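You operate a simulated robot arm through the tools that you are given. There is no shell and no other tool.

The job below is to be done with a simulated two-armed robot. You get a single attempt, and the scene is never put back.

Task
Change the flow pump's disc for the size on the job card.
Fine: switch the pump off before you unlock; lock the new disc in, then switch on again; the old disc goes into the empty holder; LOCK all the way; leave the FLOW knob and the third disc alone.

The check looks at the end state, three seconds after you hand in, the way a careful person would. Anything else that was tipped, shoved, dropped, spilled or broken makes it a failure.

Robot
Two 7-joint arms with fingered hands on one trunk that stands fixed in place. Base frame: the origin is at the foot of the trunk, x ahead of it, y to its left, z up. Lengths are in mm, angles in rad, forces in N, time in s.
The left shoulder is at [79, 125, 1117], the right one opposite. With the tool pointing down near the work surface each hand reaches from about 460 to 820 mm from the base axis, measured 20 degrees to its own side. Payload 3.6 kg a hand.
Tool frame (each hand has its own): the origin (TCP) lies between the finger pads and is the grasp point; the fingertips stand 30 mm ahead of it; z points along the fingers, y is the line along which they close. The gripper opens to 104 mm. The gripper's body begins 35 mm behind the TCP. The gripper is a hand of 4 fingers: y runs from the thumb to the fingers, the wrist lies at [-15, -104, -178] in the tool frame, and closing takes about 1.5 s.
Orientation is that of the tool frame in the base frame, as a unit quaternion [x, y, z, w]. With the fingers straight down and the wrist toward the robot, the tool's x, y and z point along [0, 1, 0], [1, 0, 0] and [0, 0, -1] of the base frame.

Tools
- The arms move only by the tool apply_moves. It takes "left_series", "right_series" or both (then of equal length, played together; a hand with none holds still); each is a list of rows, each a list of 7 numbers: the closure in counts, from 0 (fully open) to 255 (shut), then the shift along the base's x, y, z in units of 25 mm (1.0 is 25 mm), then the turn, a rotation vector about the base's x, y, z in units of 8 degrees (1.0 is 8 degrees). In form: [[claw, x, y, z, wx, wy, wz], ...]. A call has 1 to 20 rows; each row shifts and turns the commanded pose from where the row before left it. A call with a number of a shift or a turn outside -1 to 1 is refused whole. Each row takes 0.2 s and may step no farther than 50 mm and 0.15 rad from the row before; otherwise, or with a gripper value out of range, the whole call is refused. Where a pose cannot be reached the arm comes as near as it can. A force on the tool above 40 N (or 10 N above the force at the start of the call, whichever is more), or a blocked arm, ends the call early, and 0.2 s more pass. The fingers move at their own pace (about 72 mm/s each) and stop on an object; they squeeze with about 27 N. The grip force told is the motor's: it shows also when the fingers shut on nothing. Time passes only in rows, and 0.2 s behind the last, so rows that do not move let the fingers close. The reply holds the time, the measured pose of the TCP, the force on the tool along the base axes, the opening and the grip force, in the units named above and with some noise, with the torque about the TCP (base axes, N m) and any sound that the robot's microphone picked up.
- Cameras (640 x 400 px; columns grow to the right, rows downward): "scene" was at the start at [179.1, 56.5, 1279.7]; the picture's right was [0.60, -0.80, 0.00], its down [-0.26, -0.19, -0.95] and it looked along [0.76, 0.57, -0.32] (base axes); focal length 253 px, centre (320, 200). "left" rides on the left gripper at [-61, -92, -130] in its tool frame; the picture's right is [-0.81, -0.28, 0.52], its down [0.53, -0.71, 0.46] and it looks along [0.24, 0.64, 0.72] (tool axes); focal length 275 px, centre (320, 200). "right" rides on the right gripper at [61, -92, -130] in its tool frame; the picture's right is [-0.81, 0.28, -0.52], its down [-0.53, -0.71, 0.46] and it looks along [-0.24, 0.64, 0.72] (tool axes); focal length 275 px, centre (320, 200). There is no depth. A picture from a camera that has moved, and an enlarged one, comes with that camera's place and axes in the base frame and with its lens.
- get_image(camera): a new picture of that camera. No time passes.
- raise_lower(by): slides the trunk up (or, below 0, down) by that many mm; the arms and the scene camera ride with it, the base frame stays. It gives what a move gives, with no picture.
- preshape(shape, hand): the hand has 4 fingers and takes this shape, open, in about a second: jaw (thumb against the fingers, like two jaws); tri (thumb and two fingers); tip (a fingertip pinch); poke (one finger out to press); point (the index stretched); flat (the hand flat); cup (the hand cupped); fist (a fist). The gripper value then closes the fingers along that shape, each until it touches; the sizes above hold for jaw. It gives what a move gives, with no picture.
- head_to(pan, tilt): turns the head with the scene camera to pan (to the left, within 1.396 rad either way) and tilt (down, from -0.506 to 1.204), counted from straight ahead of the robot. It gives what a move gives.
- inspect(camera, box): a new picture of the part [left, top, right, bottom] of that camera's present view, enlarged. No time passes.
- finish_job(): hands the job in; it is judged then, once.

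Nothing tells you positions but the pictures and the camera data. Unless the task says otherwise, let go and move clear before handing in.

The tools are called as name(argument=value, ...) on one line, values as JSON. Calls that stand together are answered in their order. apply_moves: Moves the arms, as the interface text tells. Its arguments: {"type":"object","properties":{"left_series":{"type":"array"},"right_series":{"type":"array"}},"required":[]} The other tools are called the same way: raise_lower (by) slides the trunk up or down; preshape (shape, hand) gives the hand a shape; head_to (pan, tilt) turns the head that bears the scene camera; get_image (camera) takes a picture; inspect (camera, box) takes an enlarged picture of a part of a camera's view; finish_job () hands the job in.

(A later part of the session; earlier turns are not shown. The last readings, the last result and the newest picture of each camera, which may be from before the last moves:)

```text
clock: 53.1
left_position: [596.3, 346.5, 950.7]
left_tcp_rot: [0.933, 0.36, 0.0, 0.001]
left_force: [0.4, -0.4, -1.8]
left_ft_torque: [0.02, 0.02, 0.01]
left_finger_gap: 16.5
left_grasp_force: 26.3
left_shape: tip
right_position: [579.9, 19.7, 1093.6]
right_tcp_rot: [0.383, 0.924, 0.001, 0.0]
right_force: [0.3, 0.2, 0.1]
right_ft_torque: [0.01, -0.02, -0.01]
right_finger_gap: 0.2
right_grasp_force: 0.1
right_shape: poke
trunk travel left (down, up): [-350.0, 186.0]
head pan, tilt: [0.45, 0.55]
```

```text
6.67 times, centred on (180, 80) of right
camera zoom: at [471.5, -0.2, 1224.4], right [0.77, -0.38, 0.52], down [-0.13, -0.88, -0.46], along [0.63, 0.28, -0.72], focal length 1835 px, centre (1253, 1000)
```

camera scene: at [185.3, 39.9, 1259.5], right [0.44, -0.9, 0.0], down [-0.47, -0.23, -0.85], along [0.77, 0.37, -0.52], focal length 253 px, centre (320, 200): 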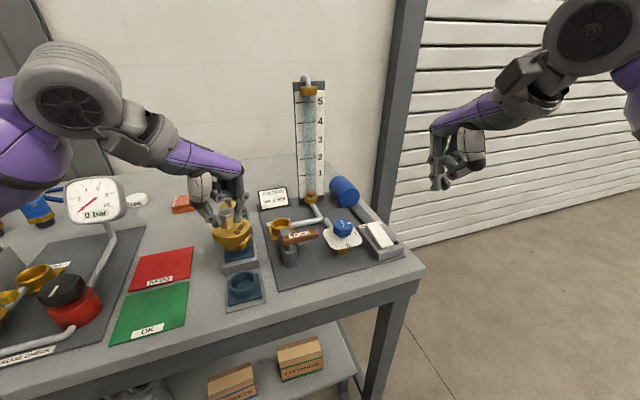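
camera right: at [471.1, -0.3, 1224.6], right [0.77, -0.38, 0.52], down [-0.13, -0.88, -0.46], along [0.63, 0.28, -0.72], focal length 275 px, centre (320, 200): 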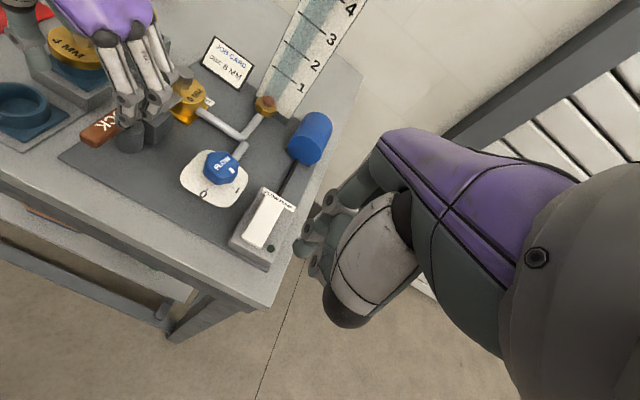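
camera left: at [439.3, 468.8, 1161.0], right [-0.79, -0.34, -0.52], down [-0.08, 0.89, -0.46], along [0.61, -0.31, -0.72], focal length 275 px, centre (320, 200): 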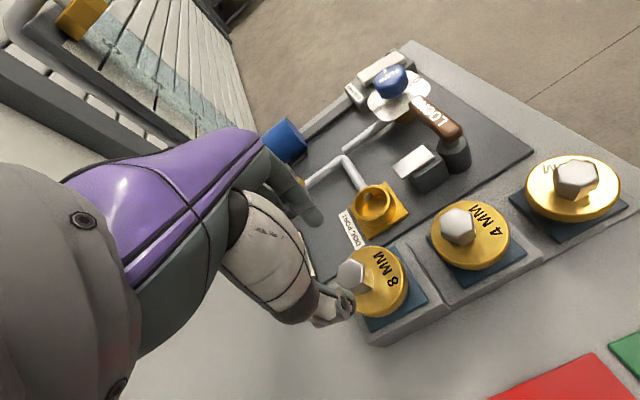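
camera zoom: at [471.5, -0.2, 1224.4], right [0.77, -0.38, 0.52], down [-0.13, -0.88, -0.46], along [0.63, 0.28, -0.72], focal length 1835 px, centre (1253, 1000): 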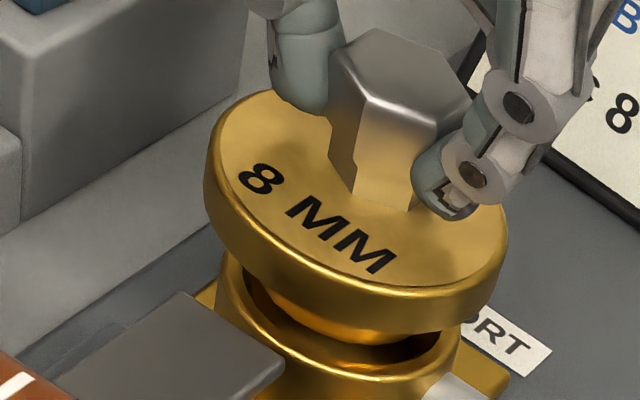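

Both cameras now put the plug within 1 mm of the port centre. I'll make a tiny correction and lower slowly into the port, watching the force.

apply_moves(left_series=[[255, 0.02, -0.025, -0.1, 0, 0, 0], [255, 0, 0, -0.12, 0, 0, 0], [255, 0, 0, -0.12, 0, 0, 0], [255, 0, 0, -0.12, 0, 0, 0], [255, 0, 0, 0, 0, 0, 0]])

inspect(camera="scene", box=[260, 195, 310, 245])

inspect(camera="right", box=[150, 50, 210, 110])

inspect(camera="left", box=[300, 200, 420, 320])

```text
clock: 54.4
left_position: [597.8, 345.8, 940.2]
left_tcp_rot: [0.933, 0.359, 0.0, 0.0]
left_force: [-0.5, -0.2, -1.3]
left_ft_torque: [0.03, -0.02, 0.03]
left_finger_gap: 16.2
left_grasp_force: 27.4
left_shape: tip
right_position: [580.1, 19.9, 1093.2]
right_tcp_rot: [0.382, 0.924, 0.0, 0.0]
right_force: [-0.9, 0.1, -0.2]
right_ft_torque: [0.02, 0.02, -0.01]
right_finger_gap: 0.0
right_grasp_force: 0.1
right_shape: poke
trunk travel left (down, up): [-350.0, 186.0]
head pan, tilt: [0.45, 0.55]
```

```text
8.00 times, centred on (285, 220) of scene
camera zoom: at [185.4, 39.8, 1259.5], right [0.44, -0.9, 0.0], down [-0.47, -0.23, -0.85], along [0.77, 0.37, -0.52], focal length 2024 px, centre (600, 40)
```

zoom: 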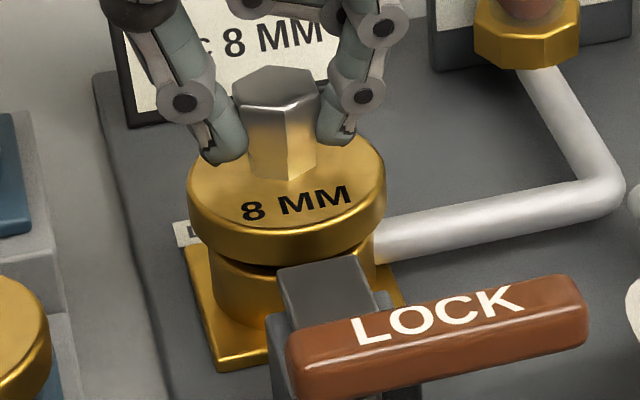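

```text
6.67 times, centred on (180, 80) of right
camera zoom: at [471.5, -0.3, 1224.4], right [0.77, -0.38, 0.52], down [-0.13, -0.88, -0.46], along [0.63, 0.28, -0.72], focal length 1835 px, centre (1253, 1000)
```

zoom: 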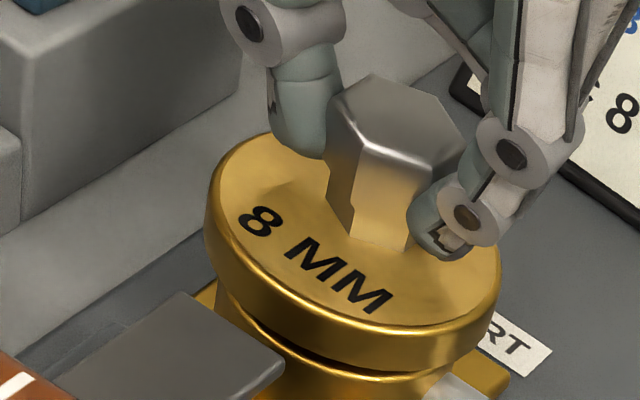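

```text
3.33 times, centred on (360, 260) of left
camera zoom: at [492.3, 372.5, 1070.0], right [-0.78, -0.34, -0.52], down [-0.08, 0.89, -0.46], along [0.61, -0.31, -0.72], focal length 918 px, centre (187, 0)
```

zoom: 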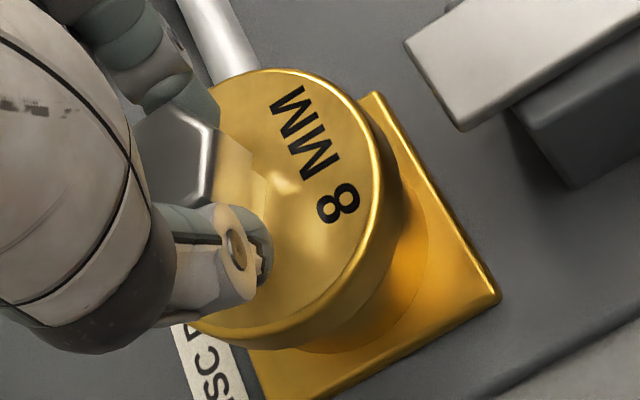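

The plug is entering the port with no side force. I'll continue in small steps until it seats.

apply_moves(left_series=[[255, 0, 0, -0.1, 0, 0, 0], [255, 0, 0, -0.1, 0, 0, 0], [255, 0, 0, -0.08, 0, 0, 0], [255, 0, 0, 0, 0, 0, 0]])

inspect(camera="scene", box=[260, 195, 310, 245])

inspect(camera="right", box=[150, 50, 210, 110])

```text
clock: 55.4
left_position: [598.1, 344.7, 933.1]
left_tcp_rot: [0.933, 0.36, -0.001, 0.0]
left_force: [0.5, -0.8, -0.8]
left_ft_torque: [0.01, 0.0, -0.03]
left_finger_gap: 16.5
left_grasp_force: 27.2
left_shape: tip
right_position: [580.6, 19.2, 1093.6]
right_tcp_rot: [0.382, 0.924, 0.0, -0.001]
right_force: [-1.0, -0.1, 0.3]
right_ft_torque: [-0.01, 0.03, 0.02]
right_finger_gap: 0.0
right_grasp_force: 0.1
right_shape: poke
trunk travel left (down, up): [-350.0, 186.0]
head pan, tilt: [0.45, 0.55]
```

```text
8.00 times, centred on (285, 220) of scene
camera zoom: at [185.3, 39.8, 1259.5], right [0.44, -0.9, 0.0], down [-0.47, -0.23, -0.85], along [0.77, 0.37, -0.52], focal length 2024 px, centre (600, 40)
```

zoom: 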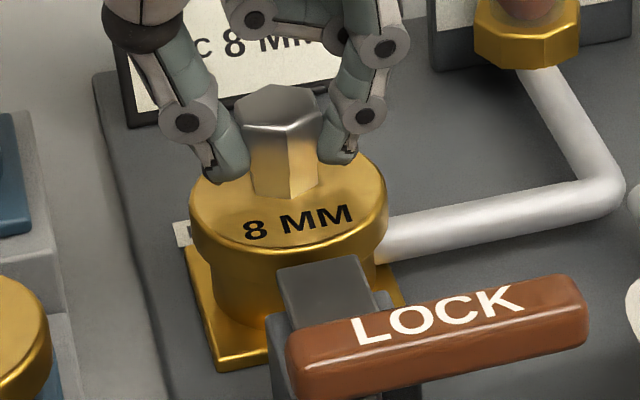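

```text
6.67 times, centred on (180, 80) of right
camera zoom: at [471.4, -0.3, 1224.4], right [0.77, -0.38, 0.52], down [-0.13, -0.88, -0.46], along [0.63, 0.28, -0.72], focal length 1835 px, centre (1253, 1000)
```

zoom: 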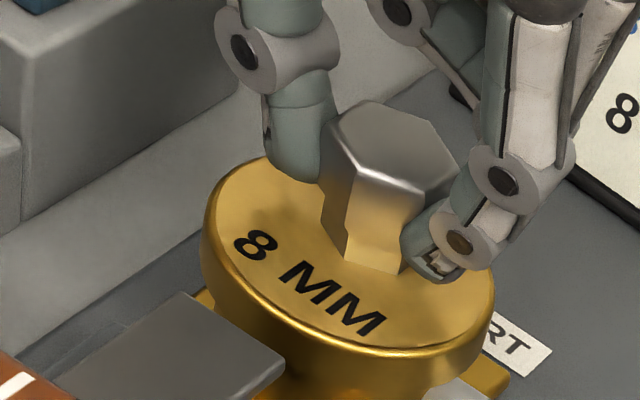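

It's almost flush. I'll lower 2 mm at a time to feel the seat.

apply_moves(left_series=[[255, 0, 0, -0.08, 0, 0, 0], [255, 0, 0, -0.06, 0, 0, 0], [255, 0, 0, 0, 0, 0, 0]])

inspect(camera="scene", box=[260, 195, 310, 245])

inspect(camera="left", box=[300, 200, 420, 320])

```text
clock: 56.1
left_position: [598.2, 345.4, 930.8]
left_tcp_rot: [0.933, 0.36, 0.001, 0.001]
left_force: [0.6, 1.1, 7.9]
left_ft_torque: [0.03, 0.04, 0.06]
left_finger_gap: 16.9
left_grasp_force: 26.8
left_shape: tip
right_position: [578.1, 21.0, 1093.2]
right_tcp_rot: [0.382, 0.924, 0.001, 0.0]
right_force: [0.6, 0.0, -0.6]
right_ft_torque: [-0.01, 0.02, 0.01]
right_finger_gap: 0.1
right_grasp_force: 0.1
right_shape: poke
trunk travel left (down, up): [-350.0, 186.0]
head pan, tilt: [0.45, 0.55]
```

```text
8.00 times, centred on (285, 220) of scene
camera zoom: at [184.6, 39.6, 1259.6], right [0.44, -0.9, 0.0], down [-0.47, -0.23, -0.85], along [0.77, 0.37, -0.52], focal length 2024 px, centre (600, 40)
```

zoom: 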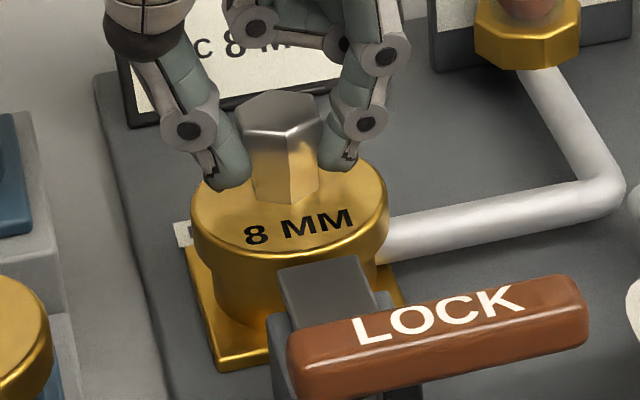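

```text
3.33 times, centred on (360, 260) of left
camera zoom: at [491.4, 372.1, 1060.5], right [-0.78, -0.34, -0.52], down [-0.08, 0.89, -0.46], along [0.62, -0.31, -0.72], focal length 918 px, centre (187, 0)
```

zoom: 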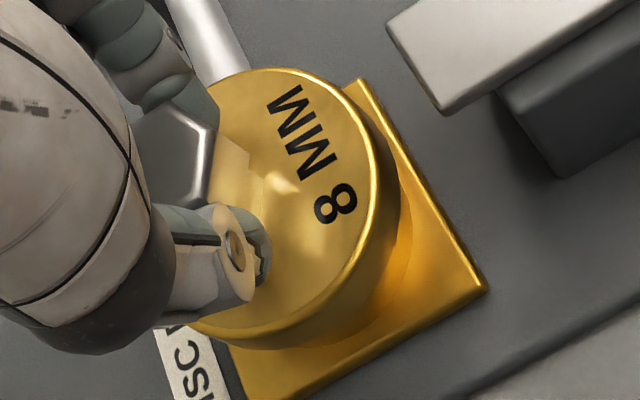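

The vertical force rose to 8 N, so the disc is seated. I'll release and lift straight up.

apply_moves(left_series=[[240, 0, 0, 0.06, 0, 0, 0], [220, 0, 0, 0, 0, 0, 0], [190, 0, 0, 0, 0, 0, 0], [160, 0, 0, 0, 0, 0, 0], [130, 0, 0, 0, 0, 0, 0], [130, 0, 0, 0, 0, 0, 0], [130, 0, 0, 0.4, 0, 0, 0], [130, 0, 0, 0.8, 0, 0, 0], [130, 0, 0, 0.9, 0, 0, 0], [130, 0, 0, 0.9, 0, 0, 0], [130, 0, 0, 0.6, 0, 0, 0], [130, 0, 0, 0, 0, 0, 0]])

inspect(camera="scene", box=[190, 160, 330, 300])

get_image(camera="left")

inspect(camera="right", box=[100, 40, 220, 140])

```text
clock: 58.8
left_position: [598.2, 345.3, 1022.1]
left_tcp_rot: [0.933, 0.36, 0.0, 0.0]
left_force: [-0.3, -0.3, -0.2]
left_ft_torque: [0.01, 0.01, 0.0]
left_finger_gap: 50.8
left_grasp_force: 0.2
left_shape: tip
right_position: [579.4, 19.8, 1093.9]
right_tcp_rot: [0.383, 0.924, 0.0, 0.0]
right_force: [-0.3, -1.2, -0.4]
right_ft_torque: [0.01, -0.03, -0.01]
right_finger_gap: 0.1
right_grasp_force: 0.0
right_shape: poke
trunk travel left (down, up): [-350.0, 186.0]
head pan, tilt: [0.45, 0.55]
```

```text
2.86 times, centred on (260, 230) of scene
camera zoom: at [185.3, 39.9, 1259.5], right [0.44, -0.9, 0.0], down [-0.47, -0.23, -0.85], along [0.77, 0.37, -0.52], focal length 723 px, centre (491, 114)
```

zoom: 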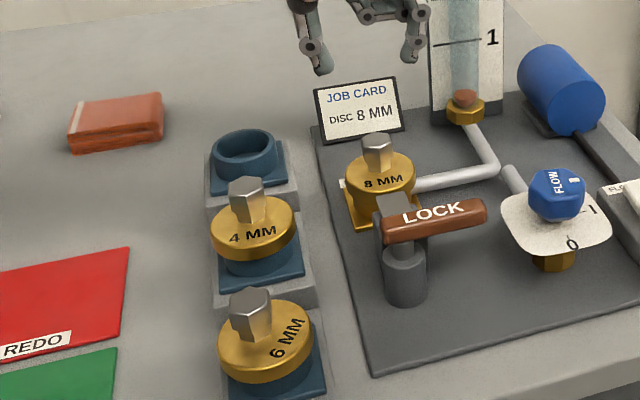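

```text
taken
camera left: at [492.5, 371.9, 1151.3], right [-0.79, -0.34, -0.52], down [-0.08, 0.89, -0.46], along [0.61, -0.31, -0.72], focal length 275 px, centre (320, 200)
```

left: 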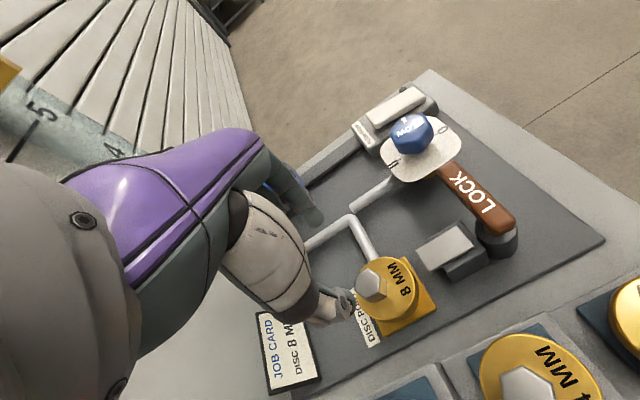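

```text
4.00 times, centred on (160, 90) of right
camera zoom: at [471.4, -0.2, 1224.4], right [0.77, -0.38, 0.52], down [-0.13, -0.88, -0.46], along [0.63, 0.28, -0.72], focal length 1101 px, centre (960, 640)
```

zoom: 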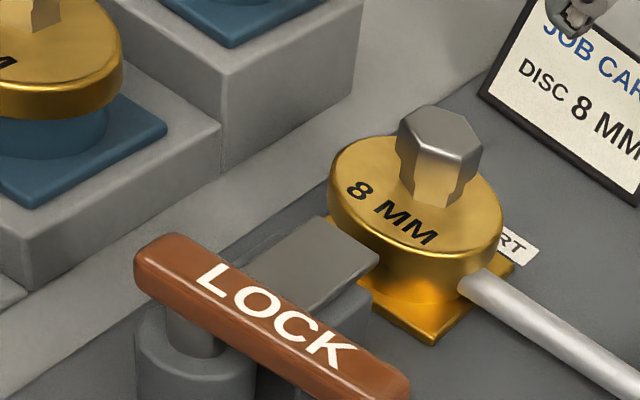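

The 8 MM disc is fully seated in the port with the latch plate still clear. Next I'll bring the left hand back over the handle near (541, 236), yawed +40° as when I released it.

apply_moves(left_series=[[130, -0.38, -0.727, 0, 0, 0, 0], [130, -0.38, -0.727, 0, 0, 0, 0], [130, -0.38, -0.727, 0, 0, 0, 0.917], [130, -0.38, -0.727, 0, 0, 0, 0.917], [130, -0.38, -0.727, 0, 0, 0, 0.917], [130, -0.38, -0.727, 0, 0, 0, 0.917], [130, 0, 0, 0, 0, 0, 0.917], [130, 0, 0, 0, 0, 0, 0.917], [130, 0, 0, 0, 0, 0, 0.917], [130, 0, 0, 0, 0, 0, 0.917], [130, 0, 0, 0, 0, 0, 0.917], [130, 0, 0, 0, 0, 0, 0.917], [130, 0, 0, 0, 0, 0, 0.917], [130, 0, 0, 0, 0, 0, 0.917], [130, 0, 0, 0, 0, 0, 0], [130, 0, 0, 0, 0, 0, 0]])

get_image(camera="left")

inspect(camera="scene", box=[240, 150, 360, 270])

inspect(camera="right", box=[50, 0, 250, 180])

```text
clock: 62.1
left_position: [541.3, 235.9, 1022.6]
left_tcp_rot: [0.421, 0.907, 0.0, 0.0]
left_force: [-0.3, 0.0, 0.2]
left_ft_torque: [-0.01, 0.0, 0.01]
left_finger_gap: 50.5
left_grasp_force: 0.0
left_shape: tip
right_position: [578.8, 21.2, 1094.1]
right_tcp_rot: [0.383, 0.924, 0.0, 0.0]
right_force: [-0.4, 0.2, -0.5]
right_ft_torque: [0.03, 0.0, -0.01]
right_finger_gap: 0.0
right_grasp_force: 0.0
right_shape: poke
trunk travel left (down, up): [-350.0, 186.0]
head pan, tilt: [0.45, 0.55]
```

```text
taken
camera left: at [511.7, 130.1, 1151.9], right [0.31, -0.8, -0.52], down [-0.89, -0.06, -0.46], along [0.33, 0.6, -0.72], focal length 275 px, centre (320, 200)
```

left: 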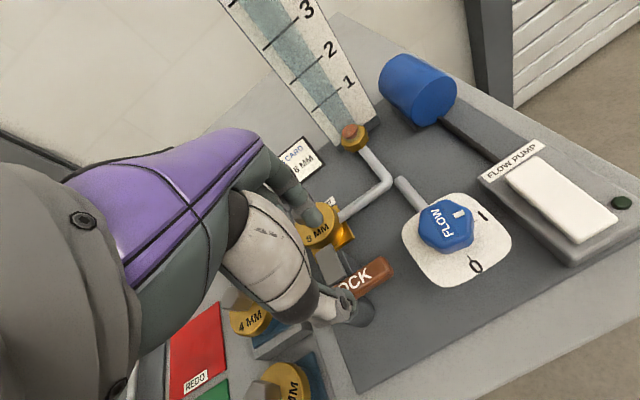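

```text
3.33 times, centred on (300, 210) of scene
camera zoom: at [185.4, 39.7, 1259.5], right [0.44, -0.9, 0.0], down [-0.47, -0.23, -0.85], along [0.77, 0.37, -0.52], focal length 843 px, centre (387, 167)
```

zoom: 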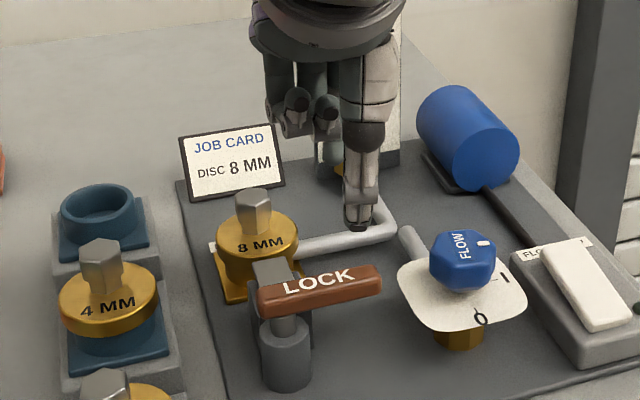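

```text
2.22 times, centred on (150, 90) of right
camera zoom: at [471.4, -0.4, 1224.4], right [0.77, -0.38, 0.52], down [-0.13, -0.88, -0.46], along [0.63, 0.28, -0.72], focal length 612 px, centre (698, 444)
```

zoom: 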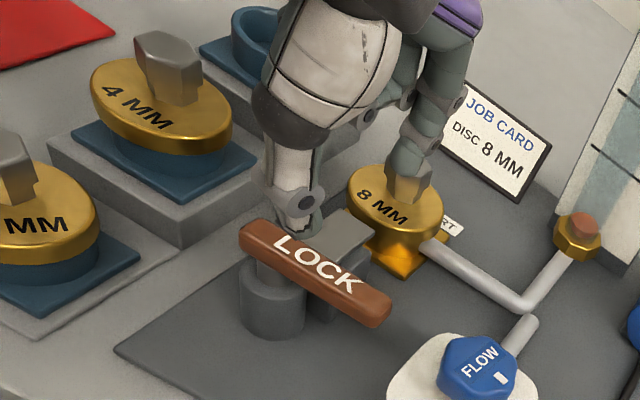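

The hand is above the handle exactly where it released it. I'll descend, close on the handle and check.

apply_moves(left_series=[[130, 0.06, 0.05, -0.9, 0, 0, 0], [130, 0, 0, -0.9, 0, 0, 0], [130, 0, 0, -0.8, 0, 0, 0], [130, 0, 0, -0.5, 0, 0, 0], [130, 0, 0, -0.3, 0, 0, 0], [130, 0, 0, 0, 0, 0, 0], [180, 0, 0, 0, 0, 0, 0], [220, 0, 0, 0, 0, 0, 0], [255, 0, 0, 0, 0, 0, 0], [255, 0, 0, 0, 0, 0, 0], [255, 0, 0, 0, 0, 0, 0], [255, 0, 0, 0, 0, 0, 0]])

inspect(camera="scene", box=[240, 170, 340, 270])

inspect(camera="left", box=[260, 160, 440, 340])

```text
clock: 64.8
left_position: [542.4, 238.4, 935.9]
left_tcp_rot: [0.42, 0.907, 0.0, 0.0]
left_force: [0.8, 0.5, -0.7]
left_ft_torque: [0.05, -0.06, 0.0]
left_finger_gap: 13.0
left_grasp_force: 27.6
left_shape: tip
right_position: [579.6, 21.2, 1092.3]
right_tcp_rot: [0.383, 0.924, 0.0, 0.0]
right_force: [0.2, 0.1, 0.4]
right_ft_torque: [0.01, 0.01, -0.01]
right_finger_gap: 0.0
right_grasp_force: 0.0
right_shape: poke
trunk travel left (down, up): [-350.0, 186.0]
head pan, tilt: [0.45, 0.55]
```

```text
4.00 times, centred on (290, 220) of scene
camera zoom: at [185.5, 39.9, 1259.4], right [0.44, -0.9, 0.0], down [-0.47, -0.23, -0.85], along [0.77, 0.37, -0.52], focal length 1012 px, centre (440, 120)
```

zoom: 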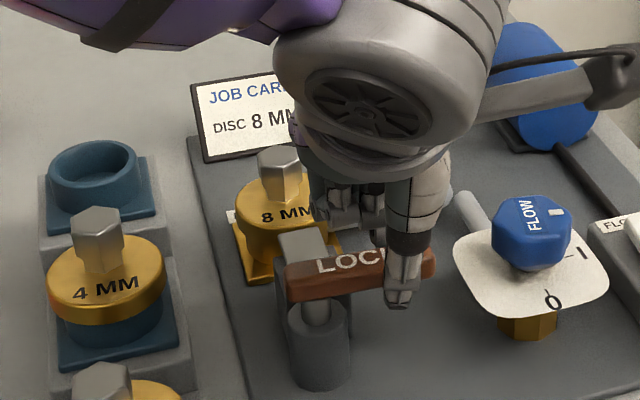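

```text
2.22 times, centred on (350, 250) of left
camera zoom: at [512.5, 131.7, 1065.7], right [0.31, -0.8, -0.52], down [-0.89, -0.05, -0.45], along [0.33, 0.6, -0.72], focal length 612 px, centre (253, 89)
```

zoom: 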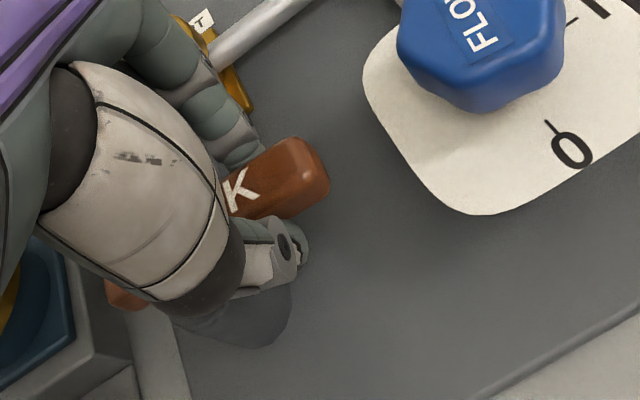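

The handle is gripped. I'll swing it back toward the locked position about the refitted pivot (514, 272), starting with part of the arc.

apply_moves(left_series=[[255, -0.176, -0.128, 0, 0, 0, -0.875], [255, -0.192, -0.108, 0, 0, 0, -0.875], [255, -0.2, -0.08, 0, 0, 0, -0.875], [255, -0.212, -0.06, 0, 0, 0, -0.875], [255, 0, 0, 0, 0, 0, 0]])

inspect(camera="scene", box=[240, 170, 340, 270])

inspect(camera="right", box=[50, 0, 250, 180])

```text
clock: 66.0
left_position: [521.9, 227.3, 935.8]
left_tcp_rot: [0.628, 0.779, -0.001, 0.0]
left_force: [-0.4, 2.1, -3.4]
left_ft_torque: [0.03, -0.03, 0.01]
left_finger_gap: 13.1
left_grasp_force: 27.2
left_shape: tip
right_position: [579.1, 20.7, 1093.0]
right_tcp_rot: [0.383, 0.924, 0.0, 0.001]
right_force: [-0.3, -0.1, 0.0]
right_ft_torque: [0.01, -0.02, 0.01]
right_finger_gap: 0.0
right_grasp_force: 0.2
right_shape: poke
trunk travel left (down, up): [-350.0, 186.0]
head pan, tilt: [0.45, 0.55]
```

```text
4.00 times, centred on (290, 220) of scene
camera zoom: at [185.5, 40.1, 1259.4], right [0.44, -0.9, 0.0], down [-0.47, -0.23, -0.85], along [0.77, 0.37, -0.52], focal length 1012 px, centre (440, 120)
```

zoom: 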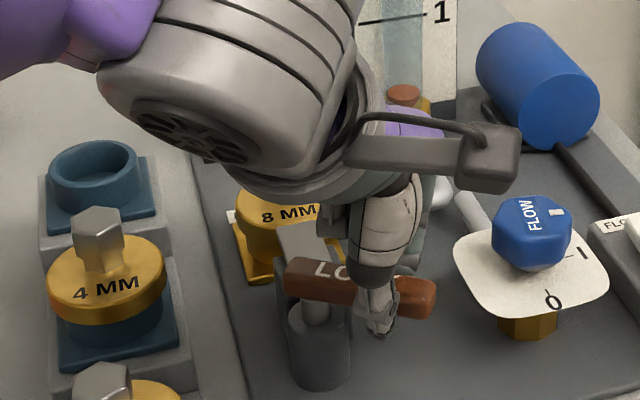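

```text
2.22 times, centred on (150, 90) of right
camera zoom: at [471.6, 0.0, 1224.4], right [0.77, -0.38, 0.52], down [-0.13, -0.88, -0.46], along [0.63, 0.28, -0.72], focal length 612 px, centre (698, 444)
```

zoom: 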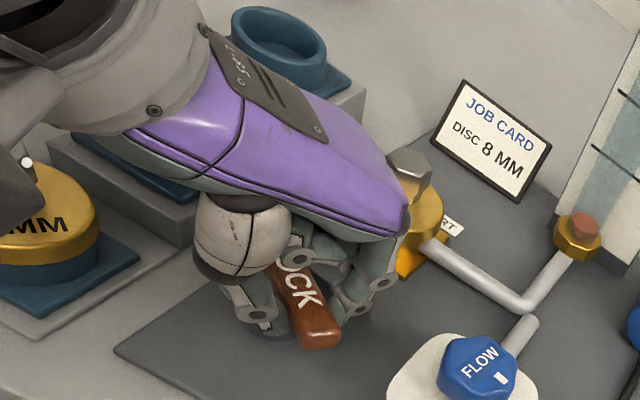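

The lever is turning freely with low force. I'll continue.

apply_moves(left_series=[[255, -0.216, -0.028, 0, 0, 0, -0.875], [255, -0.22, -0.008, 0, 0, 0, -0.875], [255, -0.216, 0.024, 0, 0, 0, -0.875], [255, -0.216, 0.048, 0, 0, 0, -0.875], [255, -0.204, 0.076, 0, 0, 0, -0.875], [255, 0, 0, 0, 0, 0, 0]])

inspect(camera="scene", box=[240, 170, 340, 270])

inspect(camera="right", box=[50, 0, 250, 180])

```text
clock: 67.3
left_position: [495.6, 231.1, 935.8]
left_tcp_rot: [0.832, 0.555, 0.001, 0.0]
left_force: [2.0, 6.6, -4.9]
left_ft_torque: [0.15, -0.08, 0.09]
left_finger_gap: 13.1
left_grasp_force: 27.0
left_shape: tip
right_position: [579.8, 21.3, 1093.1]
right_tcp_rot: [0.383, 0.924, 0.0, 0.0]
right_force: [0.0, 0.7, 0.1]
right_ft_torque: [-0.01, -0.02, 0.0]
right_finger_gap: 0.1
right_grasp_force: 0.0
right_shape: poke
trunk travel left (down, up): [-350.0, 186.0]
head pan, tilt: [0.45, 0.55]
```

```text
4.00 times, centred on (290, 220) of scene
camera zoom: at [185.8, 40.7, 1259.4], right [0.44, -0.9, 0.0], down [-0.47, -0.23, -0.85], along [0.77, 0.37, -0.52], focal length 1012 px, centre (440, 120)
```

zoom: 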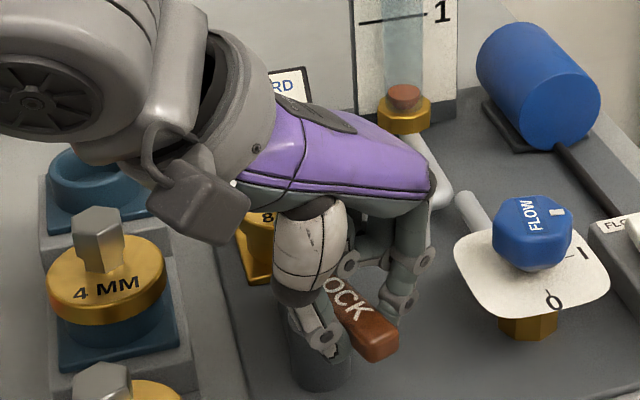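

```text
2.22 times, centred on (150, 90) of right
camera zoom: at [471.9, 0.6, 1224.3], right [0.77, -0.38, 0.52], down [-0.13, -0.88, -0.45], along [0.63, 0.28, -0.72], focal length 612 px, centre (698, 444)
```

zoom: 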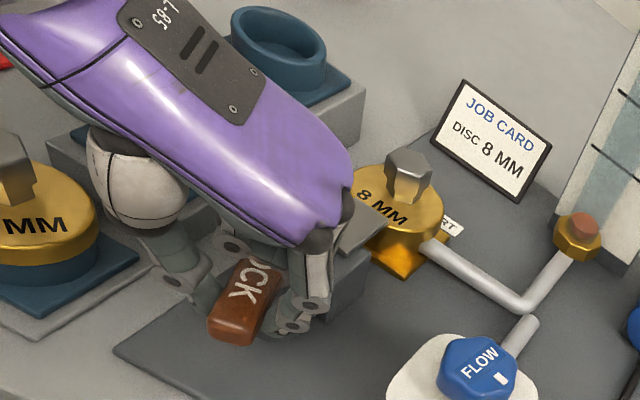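

The latch plate is sliding toward the disc. I'll finish the arc to the original locked angle.

apply_moves(left_series=[[255, -0.196, 0.096, 0, 0, 0, -0.875], [255, -0.18, 0.124, 0, 0, 0, -0.875], [255, -0.168, 0.14, 0, 0, 0, -0.875], [255, 0, 0, 0, 0, 0, 0]])

inspect(camera="scene", box=[240, 170, 340, 270])

inspect(camera="right", box=[50, 0, 250, 180])

```text
clock: 68.3
left_position: [483.1, 240.9, 936.1]
left_tcp_rot: [0.919, 0.393, 0.0, 0.001]
left_force: [13.0, 6.3, -7.9]
left_ft_torque: [0.08, -0.29, 0.18]
left_finger_gap: 13.1
left_grasp_force: 26.9
left_shape: tip
right_position: [581.7, 23.2, 1092.7]
right_tcp_rot: [0.382, 0.924, -0.001, 0.0]
right_force: [-0.1, 0.3, 0.1]
right_ft_torque: [-0.02, -0.02, -0.01]
right_finger_gap: 0.0
right_grasp_force: 0.1
right_shape: poke
trunk travel left (down, up): [-350.0, 186.0]
head pan, tilt: [0.45, 0.55]
```

```text
4.00 times, centred on (290, 220) of scene
camera zoom: at [187.2, 40.9, 1259.1], right [0.44, -0.9, 0.0], down [-0.47, -0.23, -0.85], along [0.77, 0.37, -0.52], focal length 1012 px, centre (440, 120)
```

zoom: 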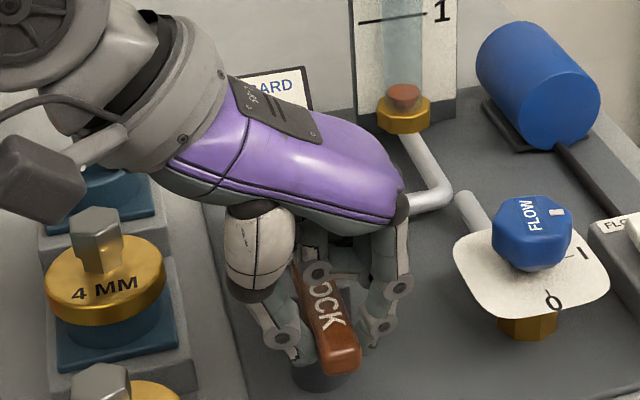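

```text
2.22 times, centred on (150, 90) of right
camera zoom: at [473.3, 0.8, 1223.7], right [0.77, -0.38, 0.52], down [-0.13, -0.88, -0.45], along [0.63, 0.28, -0.73], focal length 612 px, centre (698, 444)
```

zoom: 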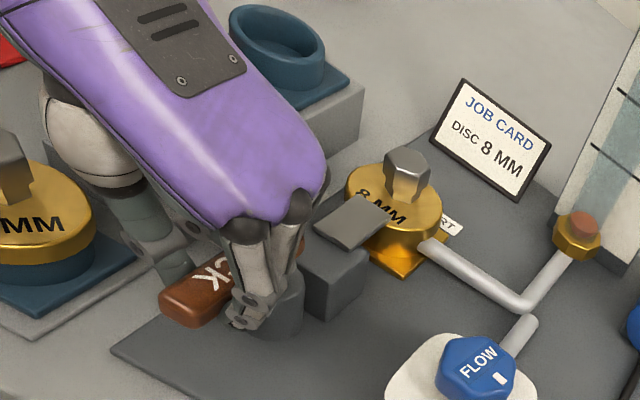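

The handle is essentially back at its original angle, and most of the force is radial from my arc. I'll relax that and push a few degrees further into the stop so it's fully locked.

apply_moves(left_series=[[255, -0.06, 0.16, 0, 0, 0, -0.4], [255, -0.06, 0.16, 0, 0, 0, -0.4], [255, 0, 0, 0, 0, 0, 0]])

inspect(camera="scene", box=[240, 170, 340, 270])

inspect(camera="right", box=[50, 0, 250, 180])

```text
clock: 69.2
left_position: [480.4, 246.2, 937.0]
left_tcp_rot: [0.94, 0.34, -0.001, 0.0]
left_force: [12.6, -8.0, -8.2]
left_ft_torque: [-0.25, -0.38, 0.07]
left_finger_gap: 13.7
left_grasp_force: 27.0
left_shape: tip
right_position: [581.9, 20.4, 1092.7]
right_tcp_rot: [0.383, 0.924, 0.001, 0.0]
right_force: [0.5, -0.3, 0.5]
right_ft_torque: [0.01, -0.02, 0.03]
right_finger_gap: 0.0
right_grasp_force: 0.0
right_shape: poke
trunk travel left (down, up): [-350.0, 186.0]
head pan, tilt: [0.45, 0.55]
```

```text
4.00 times, centred on (290, 220) of scene
camera zoom: at [187.3, 39.1, 1259.2], right [0.44, -0.9, 0.0], down [-0.47, -0.23, -0.85], along [0.77, 0.37, -0.52], focal length 1012 px, centre (440, 120)
```

zoom: 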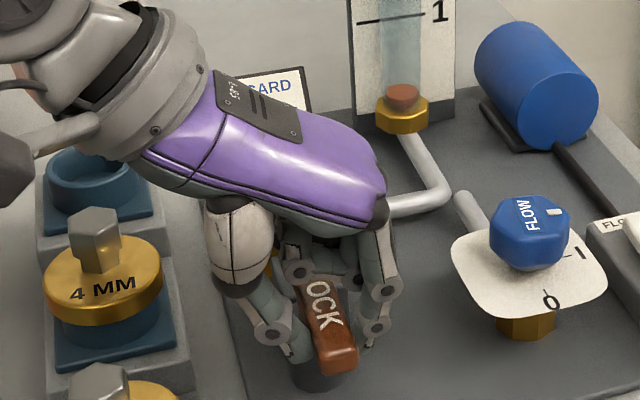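

```text
2.22 times, centred on (150, 90) of right
camera zoom: at [473.3, -0.9, 1223.7], right [0.77, -0.38, 0.52], down [-0.13, -0.88, -0.46], along [0.63, 0.28, -0.73], focal length 612 px, centre (698, 444)
```

zoom: 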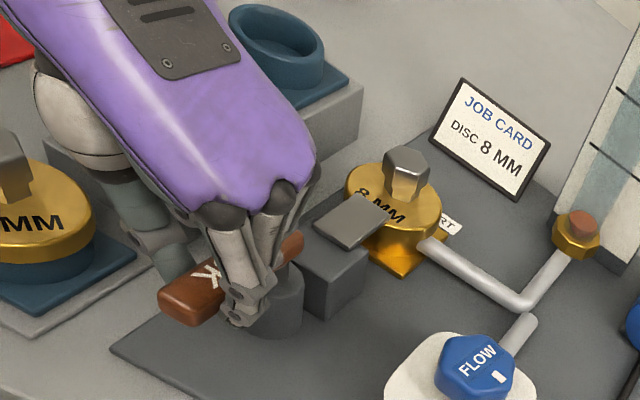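

The tangential force rose to about 15 N with no further motion, so the lever is against its stop. I'll relax, release and lift away, then compare with the original locked picture.

apply_moves(left_series=[[255, 0.04, -0.08, 0, 0, 0, 0.2], [200, 0, 0, 0, 0, 0, 0], [150, 0, 0, 0, 0, 0, 0], [130, 0, 0, 0, 0, 0, 0], [130, 0, 0, 0, 0, 0, 0], [130, 0, 0, 0.5, 0, 0, 0], [130, 0, 0, 1, 0, 0, 0], [130, 0, 0, 1, 0, 0, 0], [130, 0, 0, 1, 0, 0, 0], [130, -0.6, 0.6, 1, 0, 0, 0], [130, -0.8, 0.8, 0.8, 0, 0, 0], [130, -0.8, 0.8, 0.5, 0, 0, 0], [130, -0.6, 0.8, 0, 0, 0, 0], [130, 0, 0, 0, 0, 0, 0]])

get_image(camera="scene")

inspect(camera="scene", box=[210, 170, 420, 310])

inspect(camera="right", box=[50, 0, 250, 180])

inspect(camera="right", box=[90, 45, 200, 130])

```text
clock: 72.2
left_position: [409.2, 319.6, 1082.9]
left_tcp_rot: [0.935, 0.355, 0.0, 0.0]
left_force: [0.7, -0.8, 0.3]
left_ft_torque: [-0.02, 0.01, -0.02]
left_finger_gap: 50.7
left_grasp_force: 0.2
left_shape: tip
right_position: [580.1, 20.2, 1094.0]
right_tcp_rot: [0.383, 0.924, 0.0, 0.0]
right_force: [0.0, 0.1, -0.8]
right_ft_torque: [0.0, 0.03, 0.0]
right_finger_gap: 0.2
right_grasp_force: 0.1
right_shape: poke
trunk travel left (down, up): [-350.0, 186.0]
head pan, tilt: [0.45, 0.55]
```

```text
taken
camera scene: at [185.3, 39.5, 1259.5], right [0.44, -0.9, 0.0], down [-0.47, -0.23, -0.85], along [0.77, 0.37, -0.52], focal length 253 px, centre (320, 200)
```

scene: 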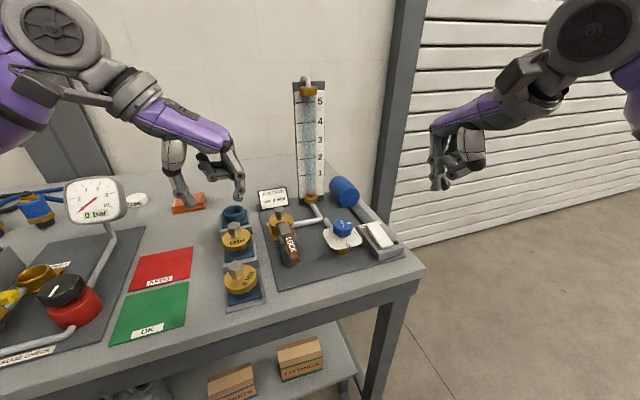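

```text
2.86 times, centred on (315, 240) of scene
camera zoom: at [185.3, 39.5, 1259.5], right [0.44, -0.9, 0.0], down [-0.47, -0.23, -0.85], along [0.77, 0.37, -0.52], focal length 723 px, centre (334, 86)
```

zoom: 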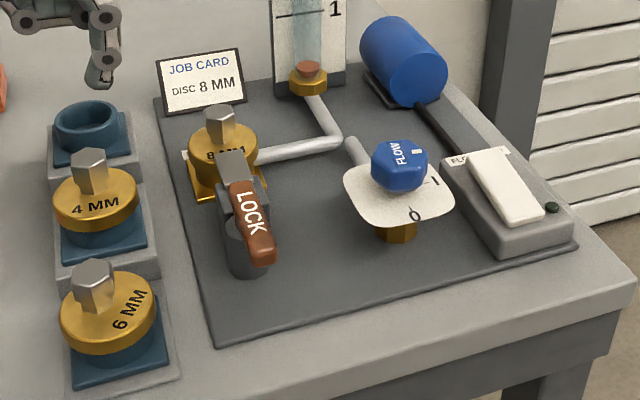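

```text
2.22 times, centred on (150, 90) of right
camera zoom: at [471.4, -0.6, 1224.5], right [0.77, -0.38, 0.52], down [-0.13, -0.88, -0.46], along [0.63, 0.28, -0.72], focal length 612 px, centre (698, 444)
```

zoom: 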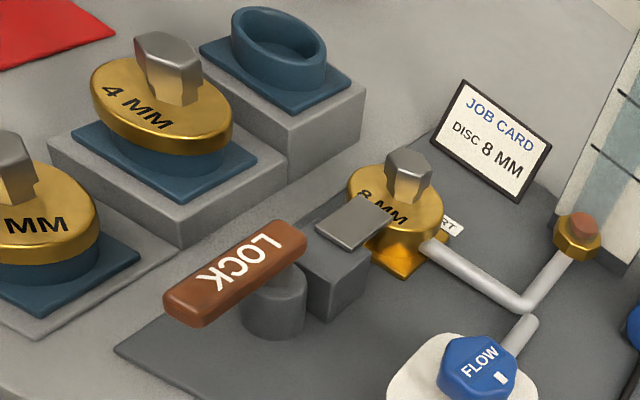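

```text
4.71 times, centred on (145, 88) of right
camera zoom: at [471.4, -0.6, 1224.5], right [0.77, -0.38, 0.52], down [-0.13, -0.88, -0.46], along [0.63, 0.28, -0.72], focal length 1295 px, centre (1144, 729)
```

zoom: 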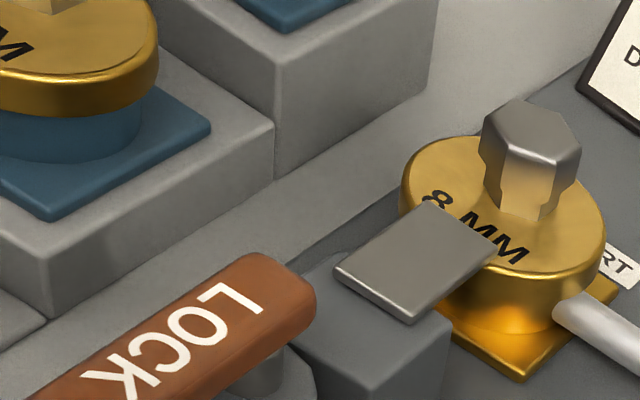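

The lever and plate match the original locked picture to within a pixel. Now for the switch: I'll bring the right hand over the raised far end of the rocker, near (653, 132).

apply_moves(right_series=[[0, 0.4, 0.6, -0.2, 0, 0, 0], [0, 0.6, 0.94, -0.4, 0, 0, 0], [0, 0.6, 0.94, -0.4, 0, 0, 0], [0, 0.6, 0.94, -0.4, 0, 0, 0], [0, 0.6, 0.94, -0.4, 0, 0, 0], [0, 0, 0, -0.9, 0, 0, 0], [0, 0, 0, -0.9, 0, 0, 0], [0, 0, 0, -0.9, 0, 0, 0], [0, 0, 0, -0.5, 0, 0, 0], [0, 0, 0, 0, 0, 0, 0], [0, 0, 0, 0, 0, 0, 0]])

inspect(camera="scene", box=[340, 170, 430, 270])

inspect(camera="right", box=[240, 180, 360, 340])

get_image(camera="left")

```text
clock: 74.5
left_position: [409.0, 318.8, 1083.5]
left_tcp_rot: [0.935, 0.354, 0.0, 0.0]
left_force: [0.1, 0.1, -0.2]
left_ft_torque: [0.01, 0.03, -0.01]
left_finger_gap: 50.6
left_grasp_force: 0.2
left_shape: tip
right_position: [643.7, 122.7, 972.2]
right_tcp_rot: [0.382, 0.924, -0.001, 0.0]
right_force: [-0.6, -0.5, 0.1]
right_ft_torque: [0.01, -0.03, 0.02]
right_finger_gap: 0.0
right_grasp_force: 0.0
right_shape: poke
right hand out of reach, approached as far as the arm can: row 5
trunk travel left (down, up): [-350.0, 186.0]
head pan, tilt: [0.45, 0.55]
```

```text
4.00 times, centred on (385, 220) of scene
camera zoom: at [185.3, 39.8, 1259.5], right [0.44, -0.9, 0.0], down [-0.47, -0.23, -0.85], along [0.77, 0.37, -0.52], focal length 1012 px, centre (60, 120)
```

zoom: 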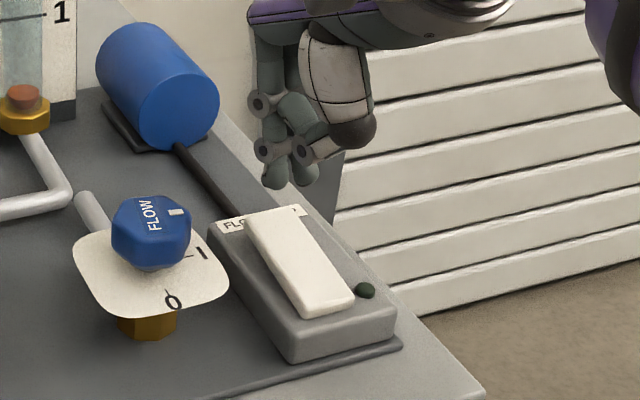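

```text
2.50 times, centred on (300, 260) of right
camera zoom: at [535.7, 101.2, 1102.7], right [0.77, -0.38, 0.52], down [-0.13, -0.88, -0.46], along [0.63, 0.28, -0.72], focal length 688 px, centre (370, 50)
```

zoom: 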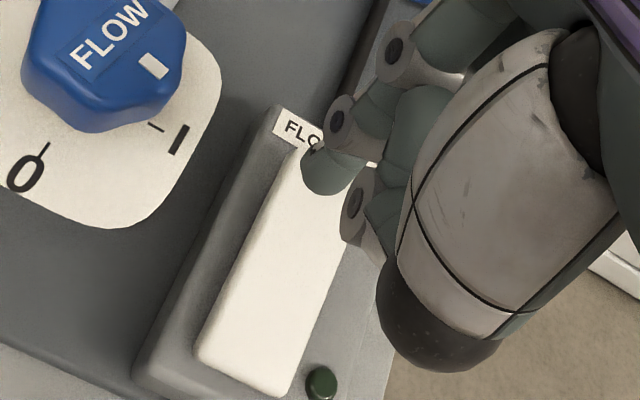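

```text
taken
camera left: at [303.5, 348.0, 1213.2], right [-0.79, -0.33, -0.52], down [-0.07, 0.89, -0.46], along [0.61, -0.32, -0.72], focal length 275 px, centre (320, 200)
```

left: 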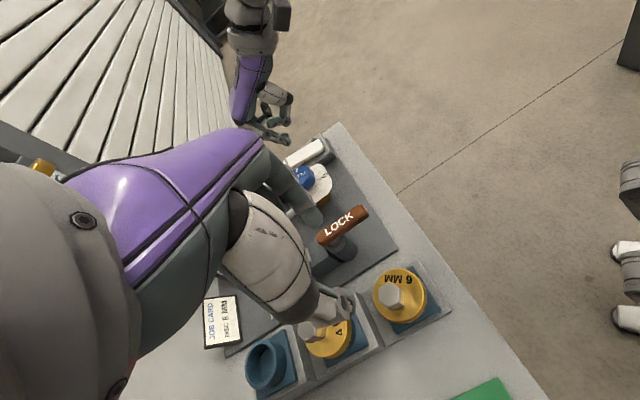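

The reach limit left the hand at (644, 123), a bit short. There's more reach lower down, so I'll shift about 6 mm further along the rocker while descending, then check.

apply_moves(right_series=[[0, 0, 0, -0.5, 0, 0, 0], [0, 0.12, 0.12, -0.3, 0, 0, 0], [0, 0.12, 0.12, -0.2, 0, 0, 0], [0, 0, 0, 0, 0, 0, 0], [0, 0, 0, 0, 0, 0, 0]])

inspect(camera="scene", box=[340, 170, 430, 270])

inspect(camera="right", box=[240, 180, 360, 340])

```text
clock: 75.8
left_position: [409.7, 321.0, 1083.9]
left_tcp_rot: [0.935, 0.354, 0.001, 0.0]
left_force: [0.5, -0.2, 0.3]
left_ft_torque: [-0.01, -0.01, 0.03]
left_finger_gap: 50.5
left_grasp_force: 0.1
left_shape: tip
right_position: [649.5, 127.0, 947.0]
right_tcp_rot: [0.383, 0.924, 0.0, 0.001]
right_force: [0.2, 0.2, 0.3]
right_ft_torque: [-0.02, 0.0, 0.0]
right_finger_gap: 0.0
right_grasp_force: 0.1
right_shape: poke
trunk travel left (down, up): [-350.0, 186.0]
head pan, tilt: [0.45, 0.55]
```

```text
4.00 times, centred on (385, 220) of scene
camera zoom: at [185.3, 39.8, 1259.5], right [0.44, -0.9, 0.0], down [-0.47, -0.23, -0.85], along [0.77, 0.37, -0.52], focal length 1012 px, centre (60, 120)
```

zoom: 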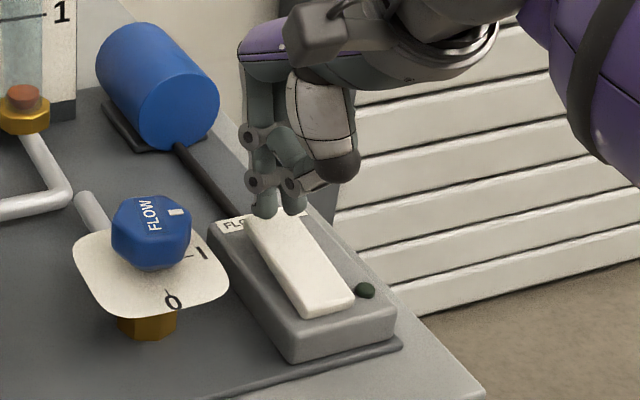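

```text
2.50 times, centred on (300, 260) of right
camera zoom: at [541.9, 105.8, 1077.6], right [0.77, -0.38, 0.52], down [-0.13, -0.88, -0.46], along [0.63, 0.28, -0.72], focal length 688 px, centre (370, 50)
```

zoom: 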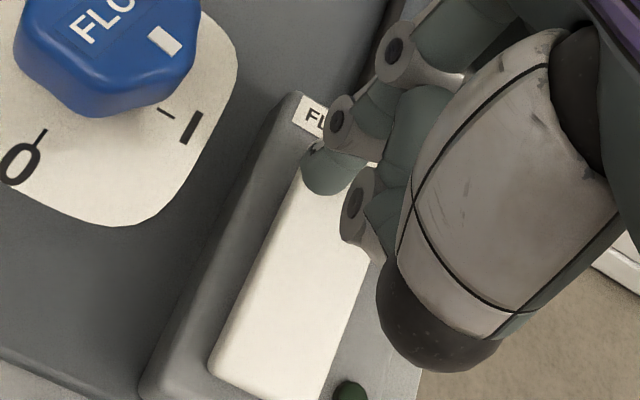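

The tips are over the far half of the rocker. I'll go another 4 mm outward and press down in small steps.

apply_moves(right_series=[[0, 0.12, 0.12, -0.16, 0, 0, 0], [0, 0.04, 0.04, -0.16, 0, 0, 0], [0, 0, 0, -0.16, 0, 0, 0], [0, 0, 0, -0.12, 0, 0, 0], [0, 0, 0, 0, 0, 0, 0]])

inspect(camera="scene", box=[340, 170, 430, 270])

```text
clock: 77.0
left_position: [410.2, 318.8, 1083.4]
left_tcp_rot: [0.935, 0.354, 0.0, 0.001]
left_force: [0.2, -1.4, -0.1]
left_ft_torque: [0.0, -0.01, -0.01]
left_finger_gap: 50.8
left_grasp_force: 0.1
left_shape: tip
right_position: [654.6, 131.2, 931.7]
right_tcp_rot: [0.383, 0.924, 0.0, 0.0]
right_force: [-0.3, 0.5, -0.4]
right_ft_torque: [-0.01, 0.0, -0.03]
right_finger_gap: 0.1
right_grasp_force: 0.1
right_shape: poke
trunk travel left (down, up): [-350.0, 186.0]
head pan, tilt: [0.45, 0.55]
```

```text
4.00 times, centred on (385, 220) of scene
camera zoom: at [185.3, 39.8, 1259.5], right [0.44, -0.9, 0.0], down [-0.47, -0.23, -0.85], along [0.77, 0.37, -0.52], focal length 1012 px, centre (60, 120)
```

zoom: 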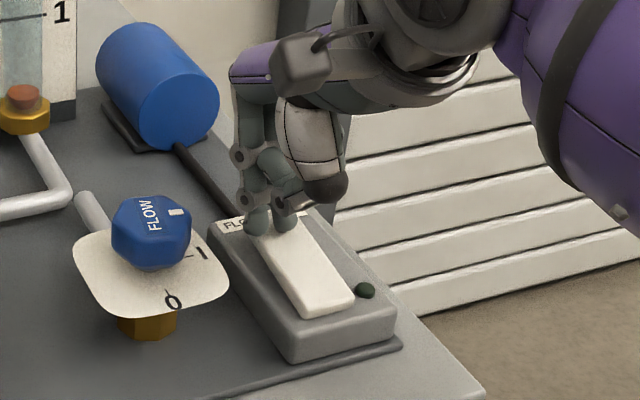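

The fingertips are on the far end with no contact force yet. I'll press further down.

apply_moves(right_series=[[0, 0, 0, -0.12, 0, 0, 0], [0, 0, 0, -0.12, 0, 0, 0], [0, 0, 0, -0.12, 0, 0, 0], [0, 0, 0, 0, 0, 0, 0]])

inspect(camera="scene", box=[340, 170, 430, 270])

```text
clock: 78.0
left_position: [408.6, 318.8, 1083.9]
left_tcp_rot: [0.935, 0.354, 0.0, 0.0]
left_force: [-0.4, 0.0, -0.2]
left_ft_torque: [-0.01, 0.02, 0.02]
left_finger_gap: 50.5
left_grasp_force: 0.1
left_shape: tip
right_position: [654.0, 130.2, 923.5]
right_tcp_rot: [0.383, 0.924, 0.001, 0.001]
right_force: [3.2, 0.2, 8.4]
right_ft_torque: [-0.02, -0.15, 0.03]
right_finger_gap: 0.0
right_grasp_force: 0.1
right_shape: poke
trunk travel left (down, up): [-350.0, 186.0]
head pan, tilt: [0.45, 0.55]
```

```text
4.00 times, centred on (385, 220) of scene
camera zoom: at [184.8, 39.8, 1259.6], right [0.44, -0.9, 0.0], down [-0.47, -0.23, -0.85], along [0.77, 0.37, -0.52], focal length 1012 px, centre (60, 120)
```

zoom: 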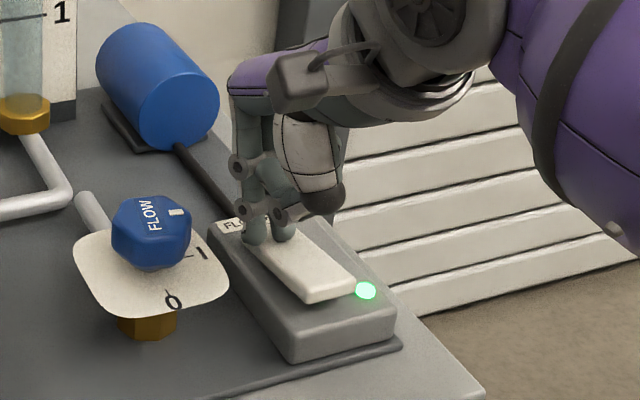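

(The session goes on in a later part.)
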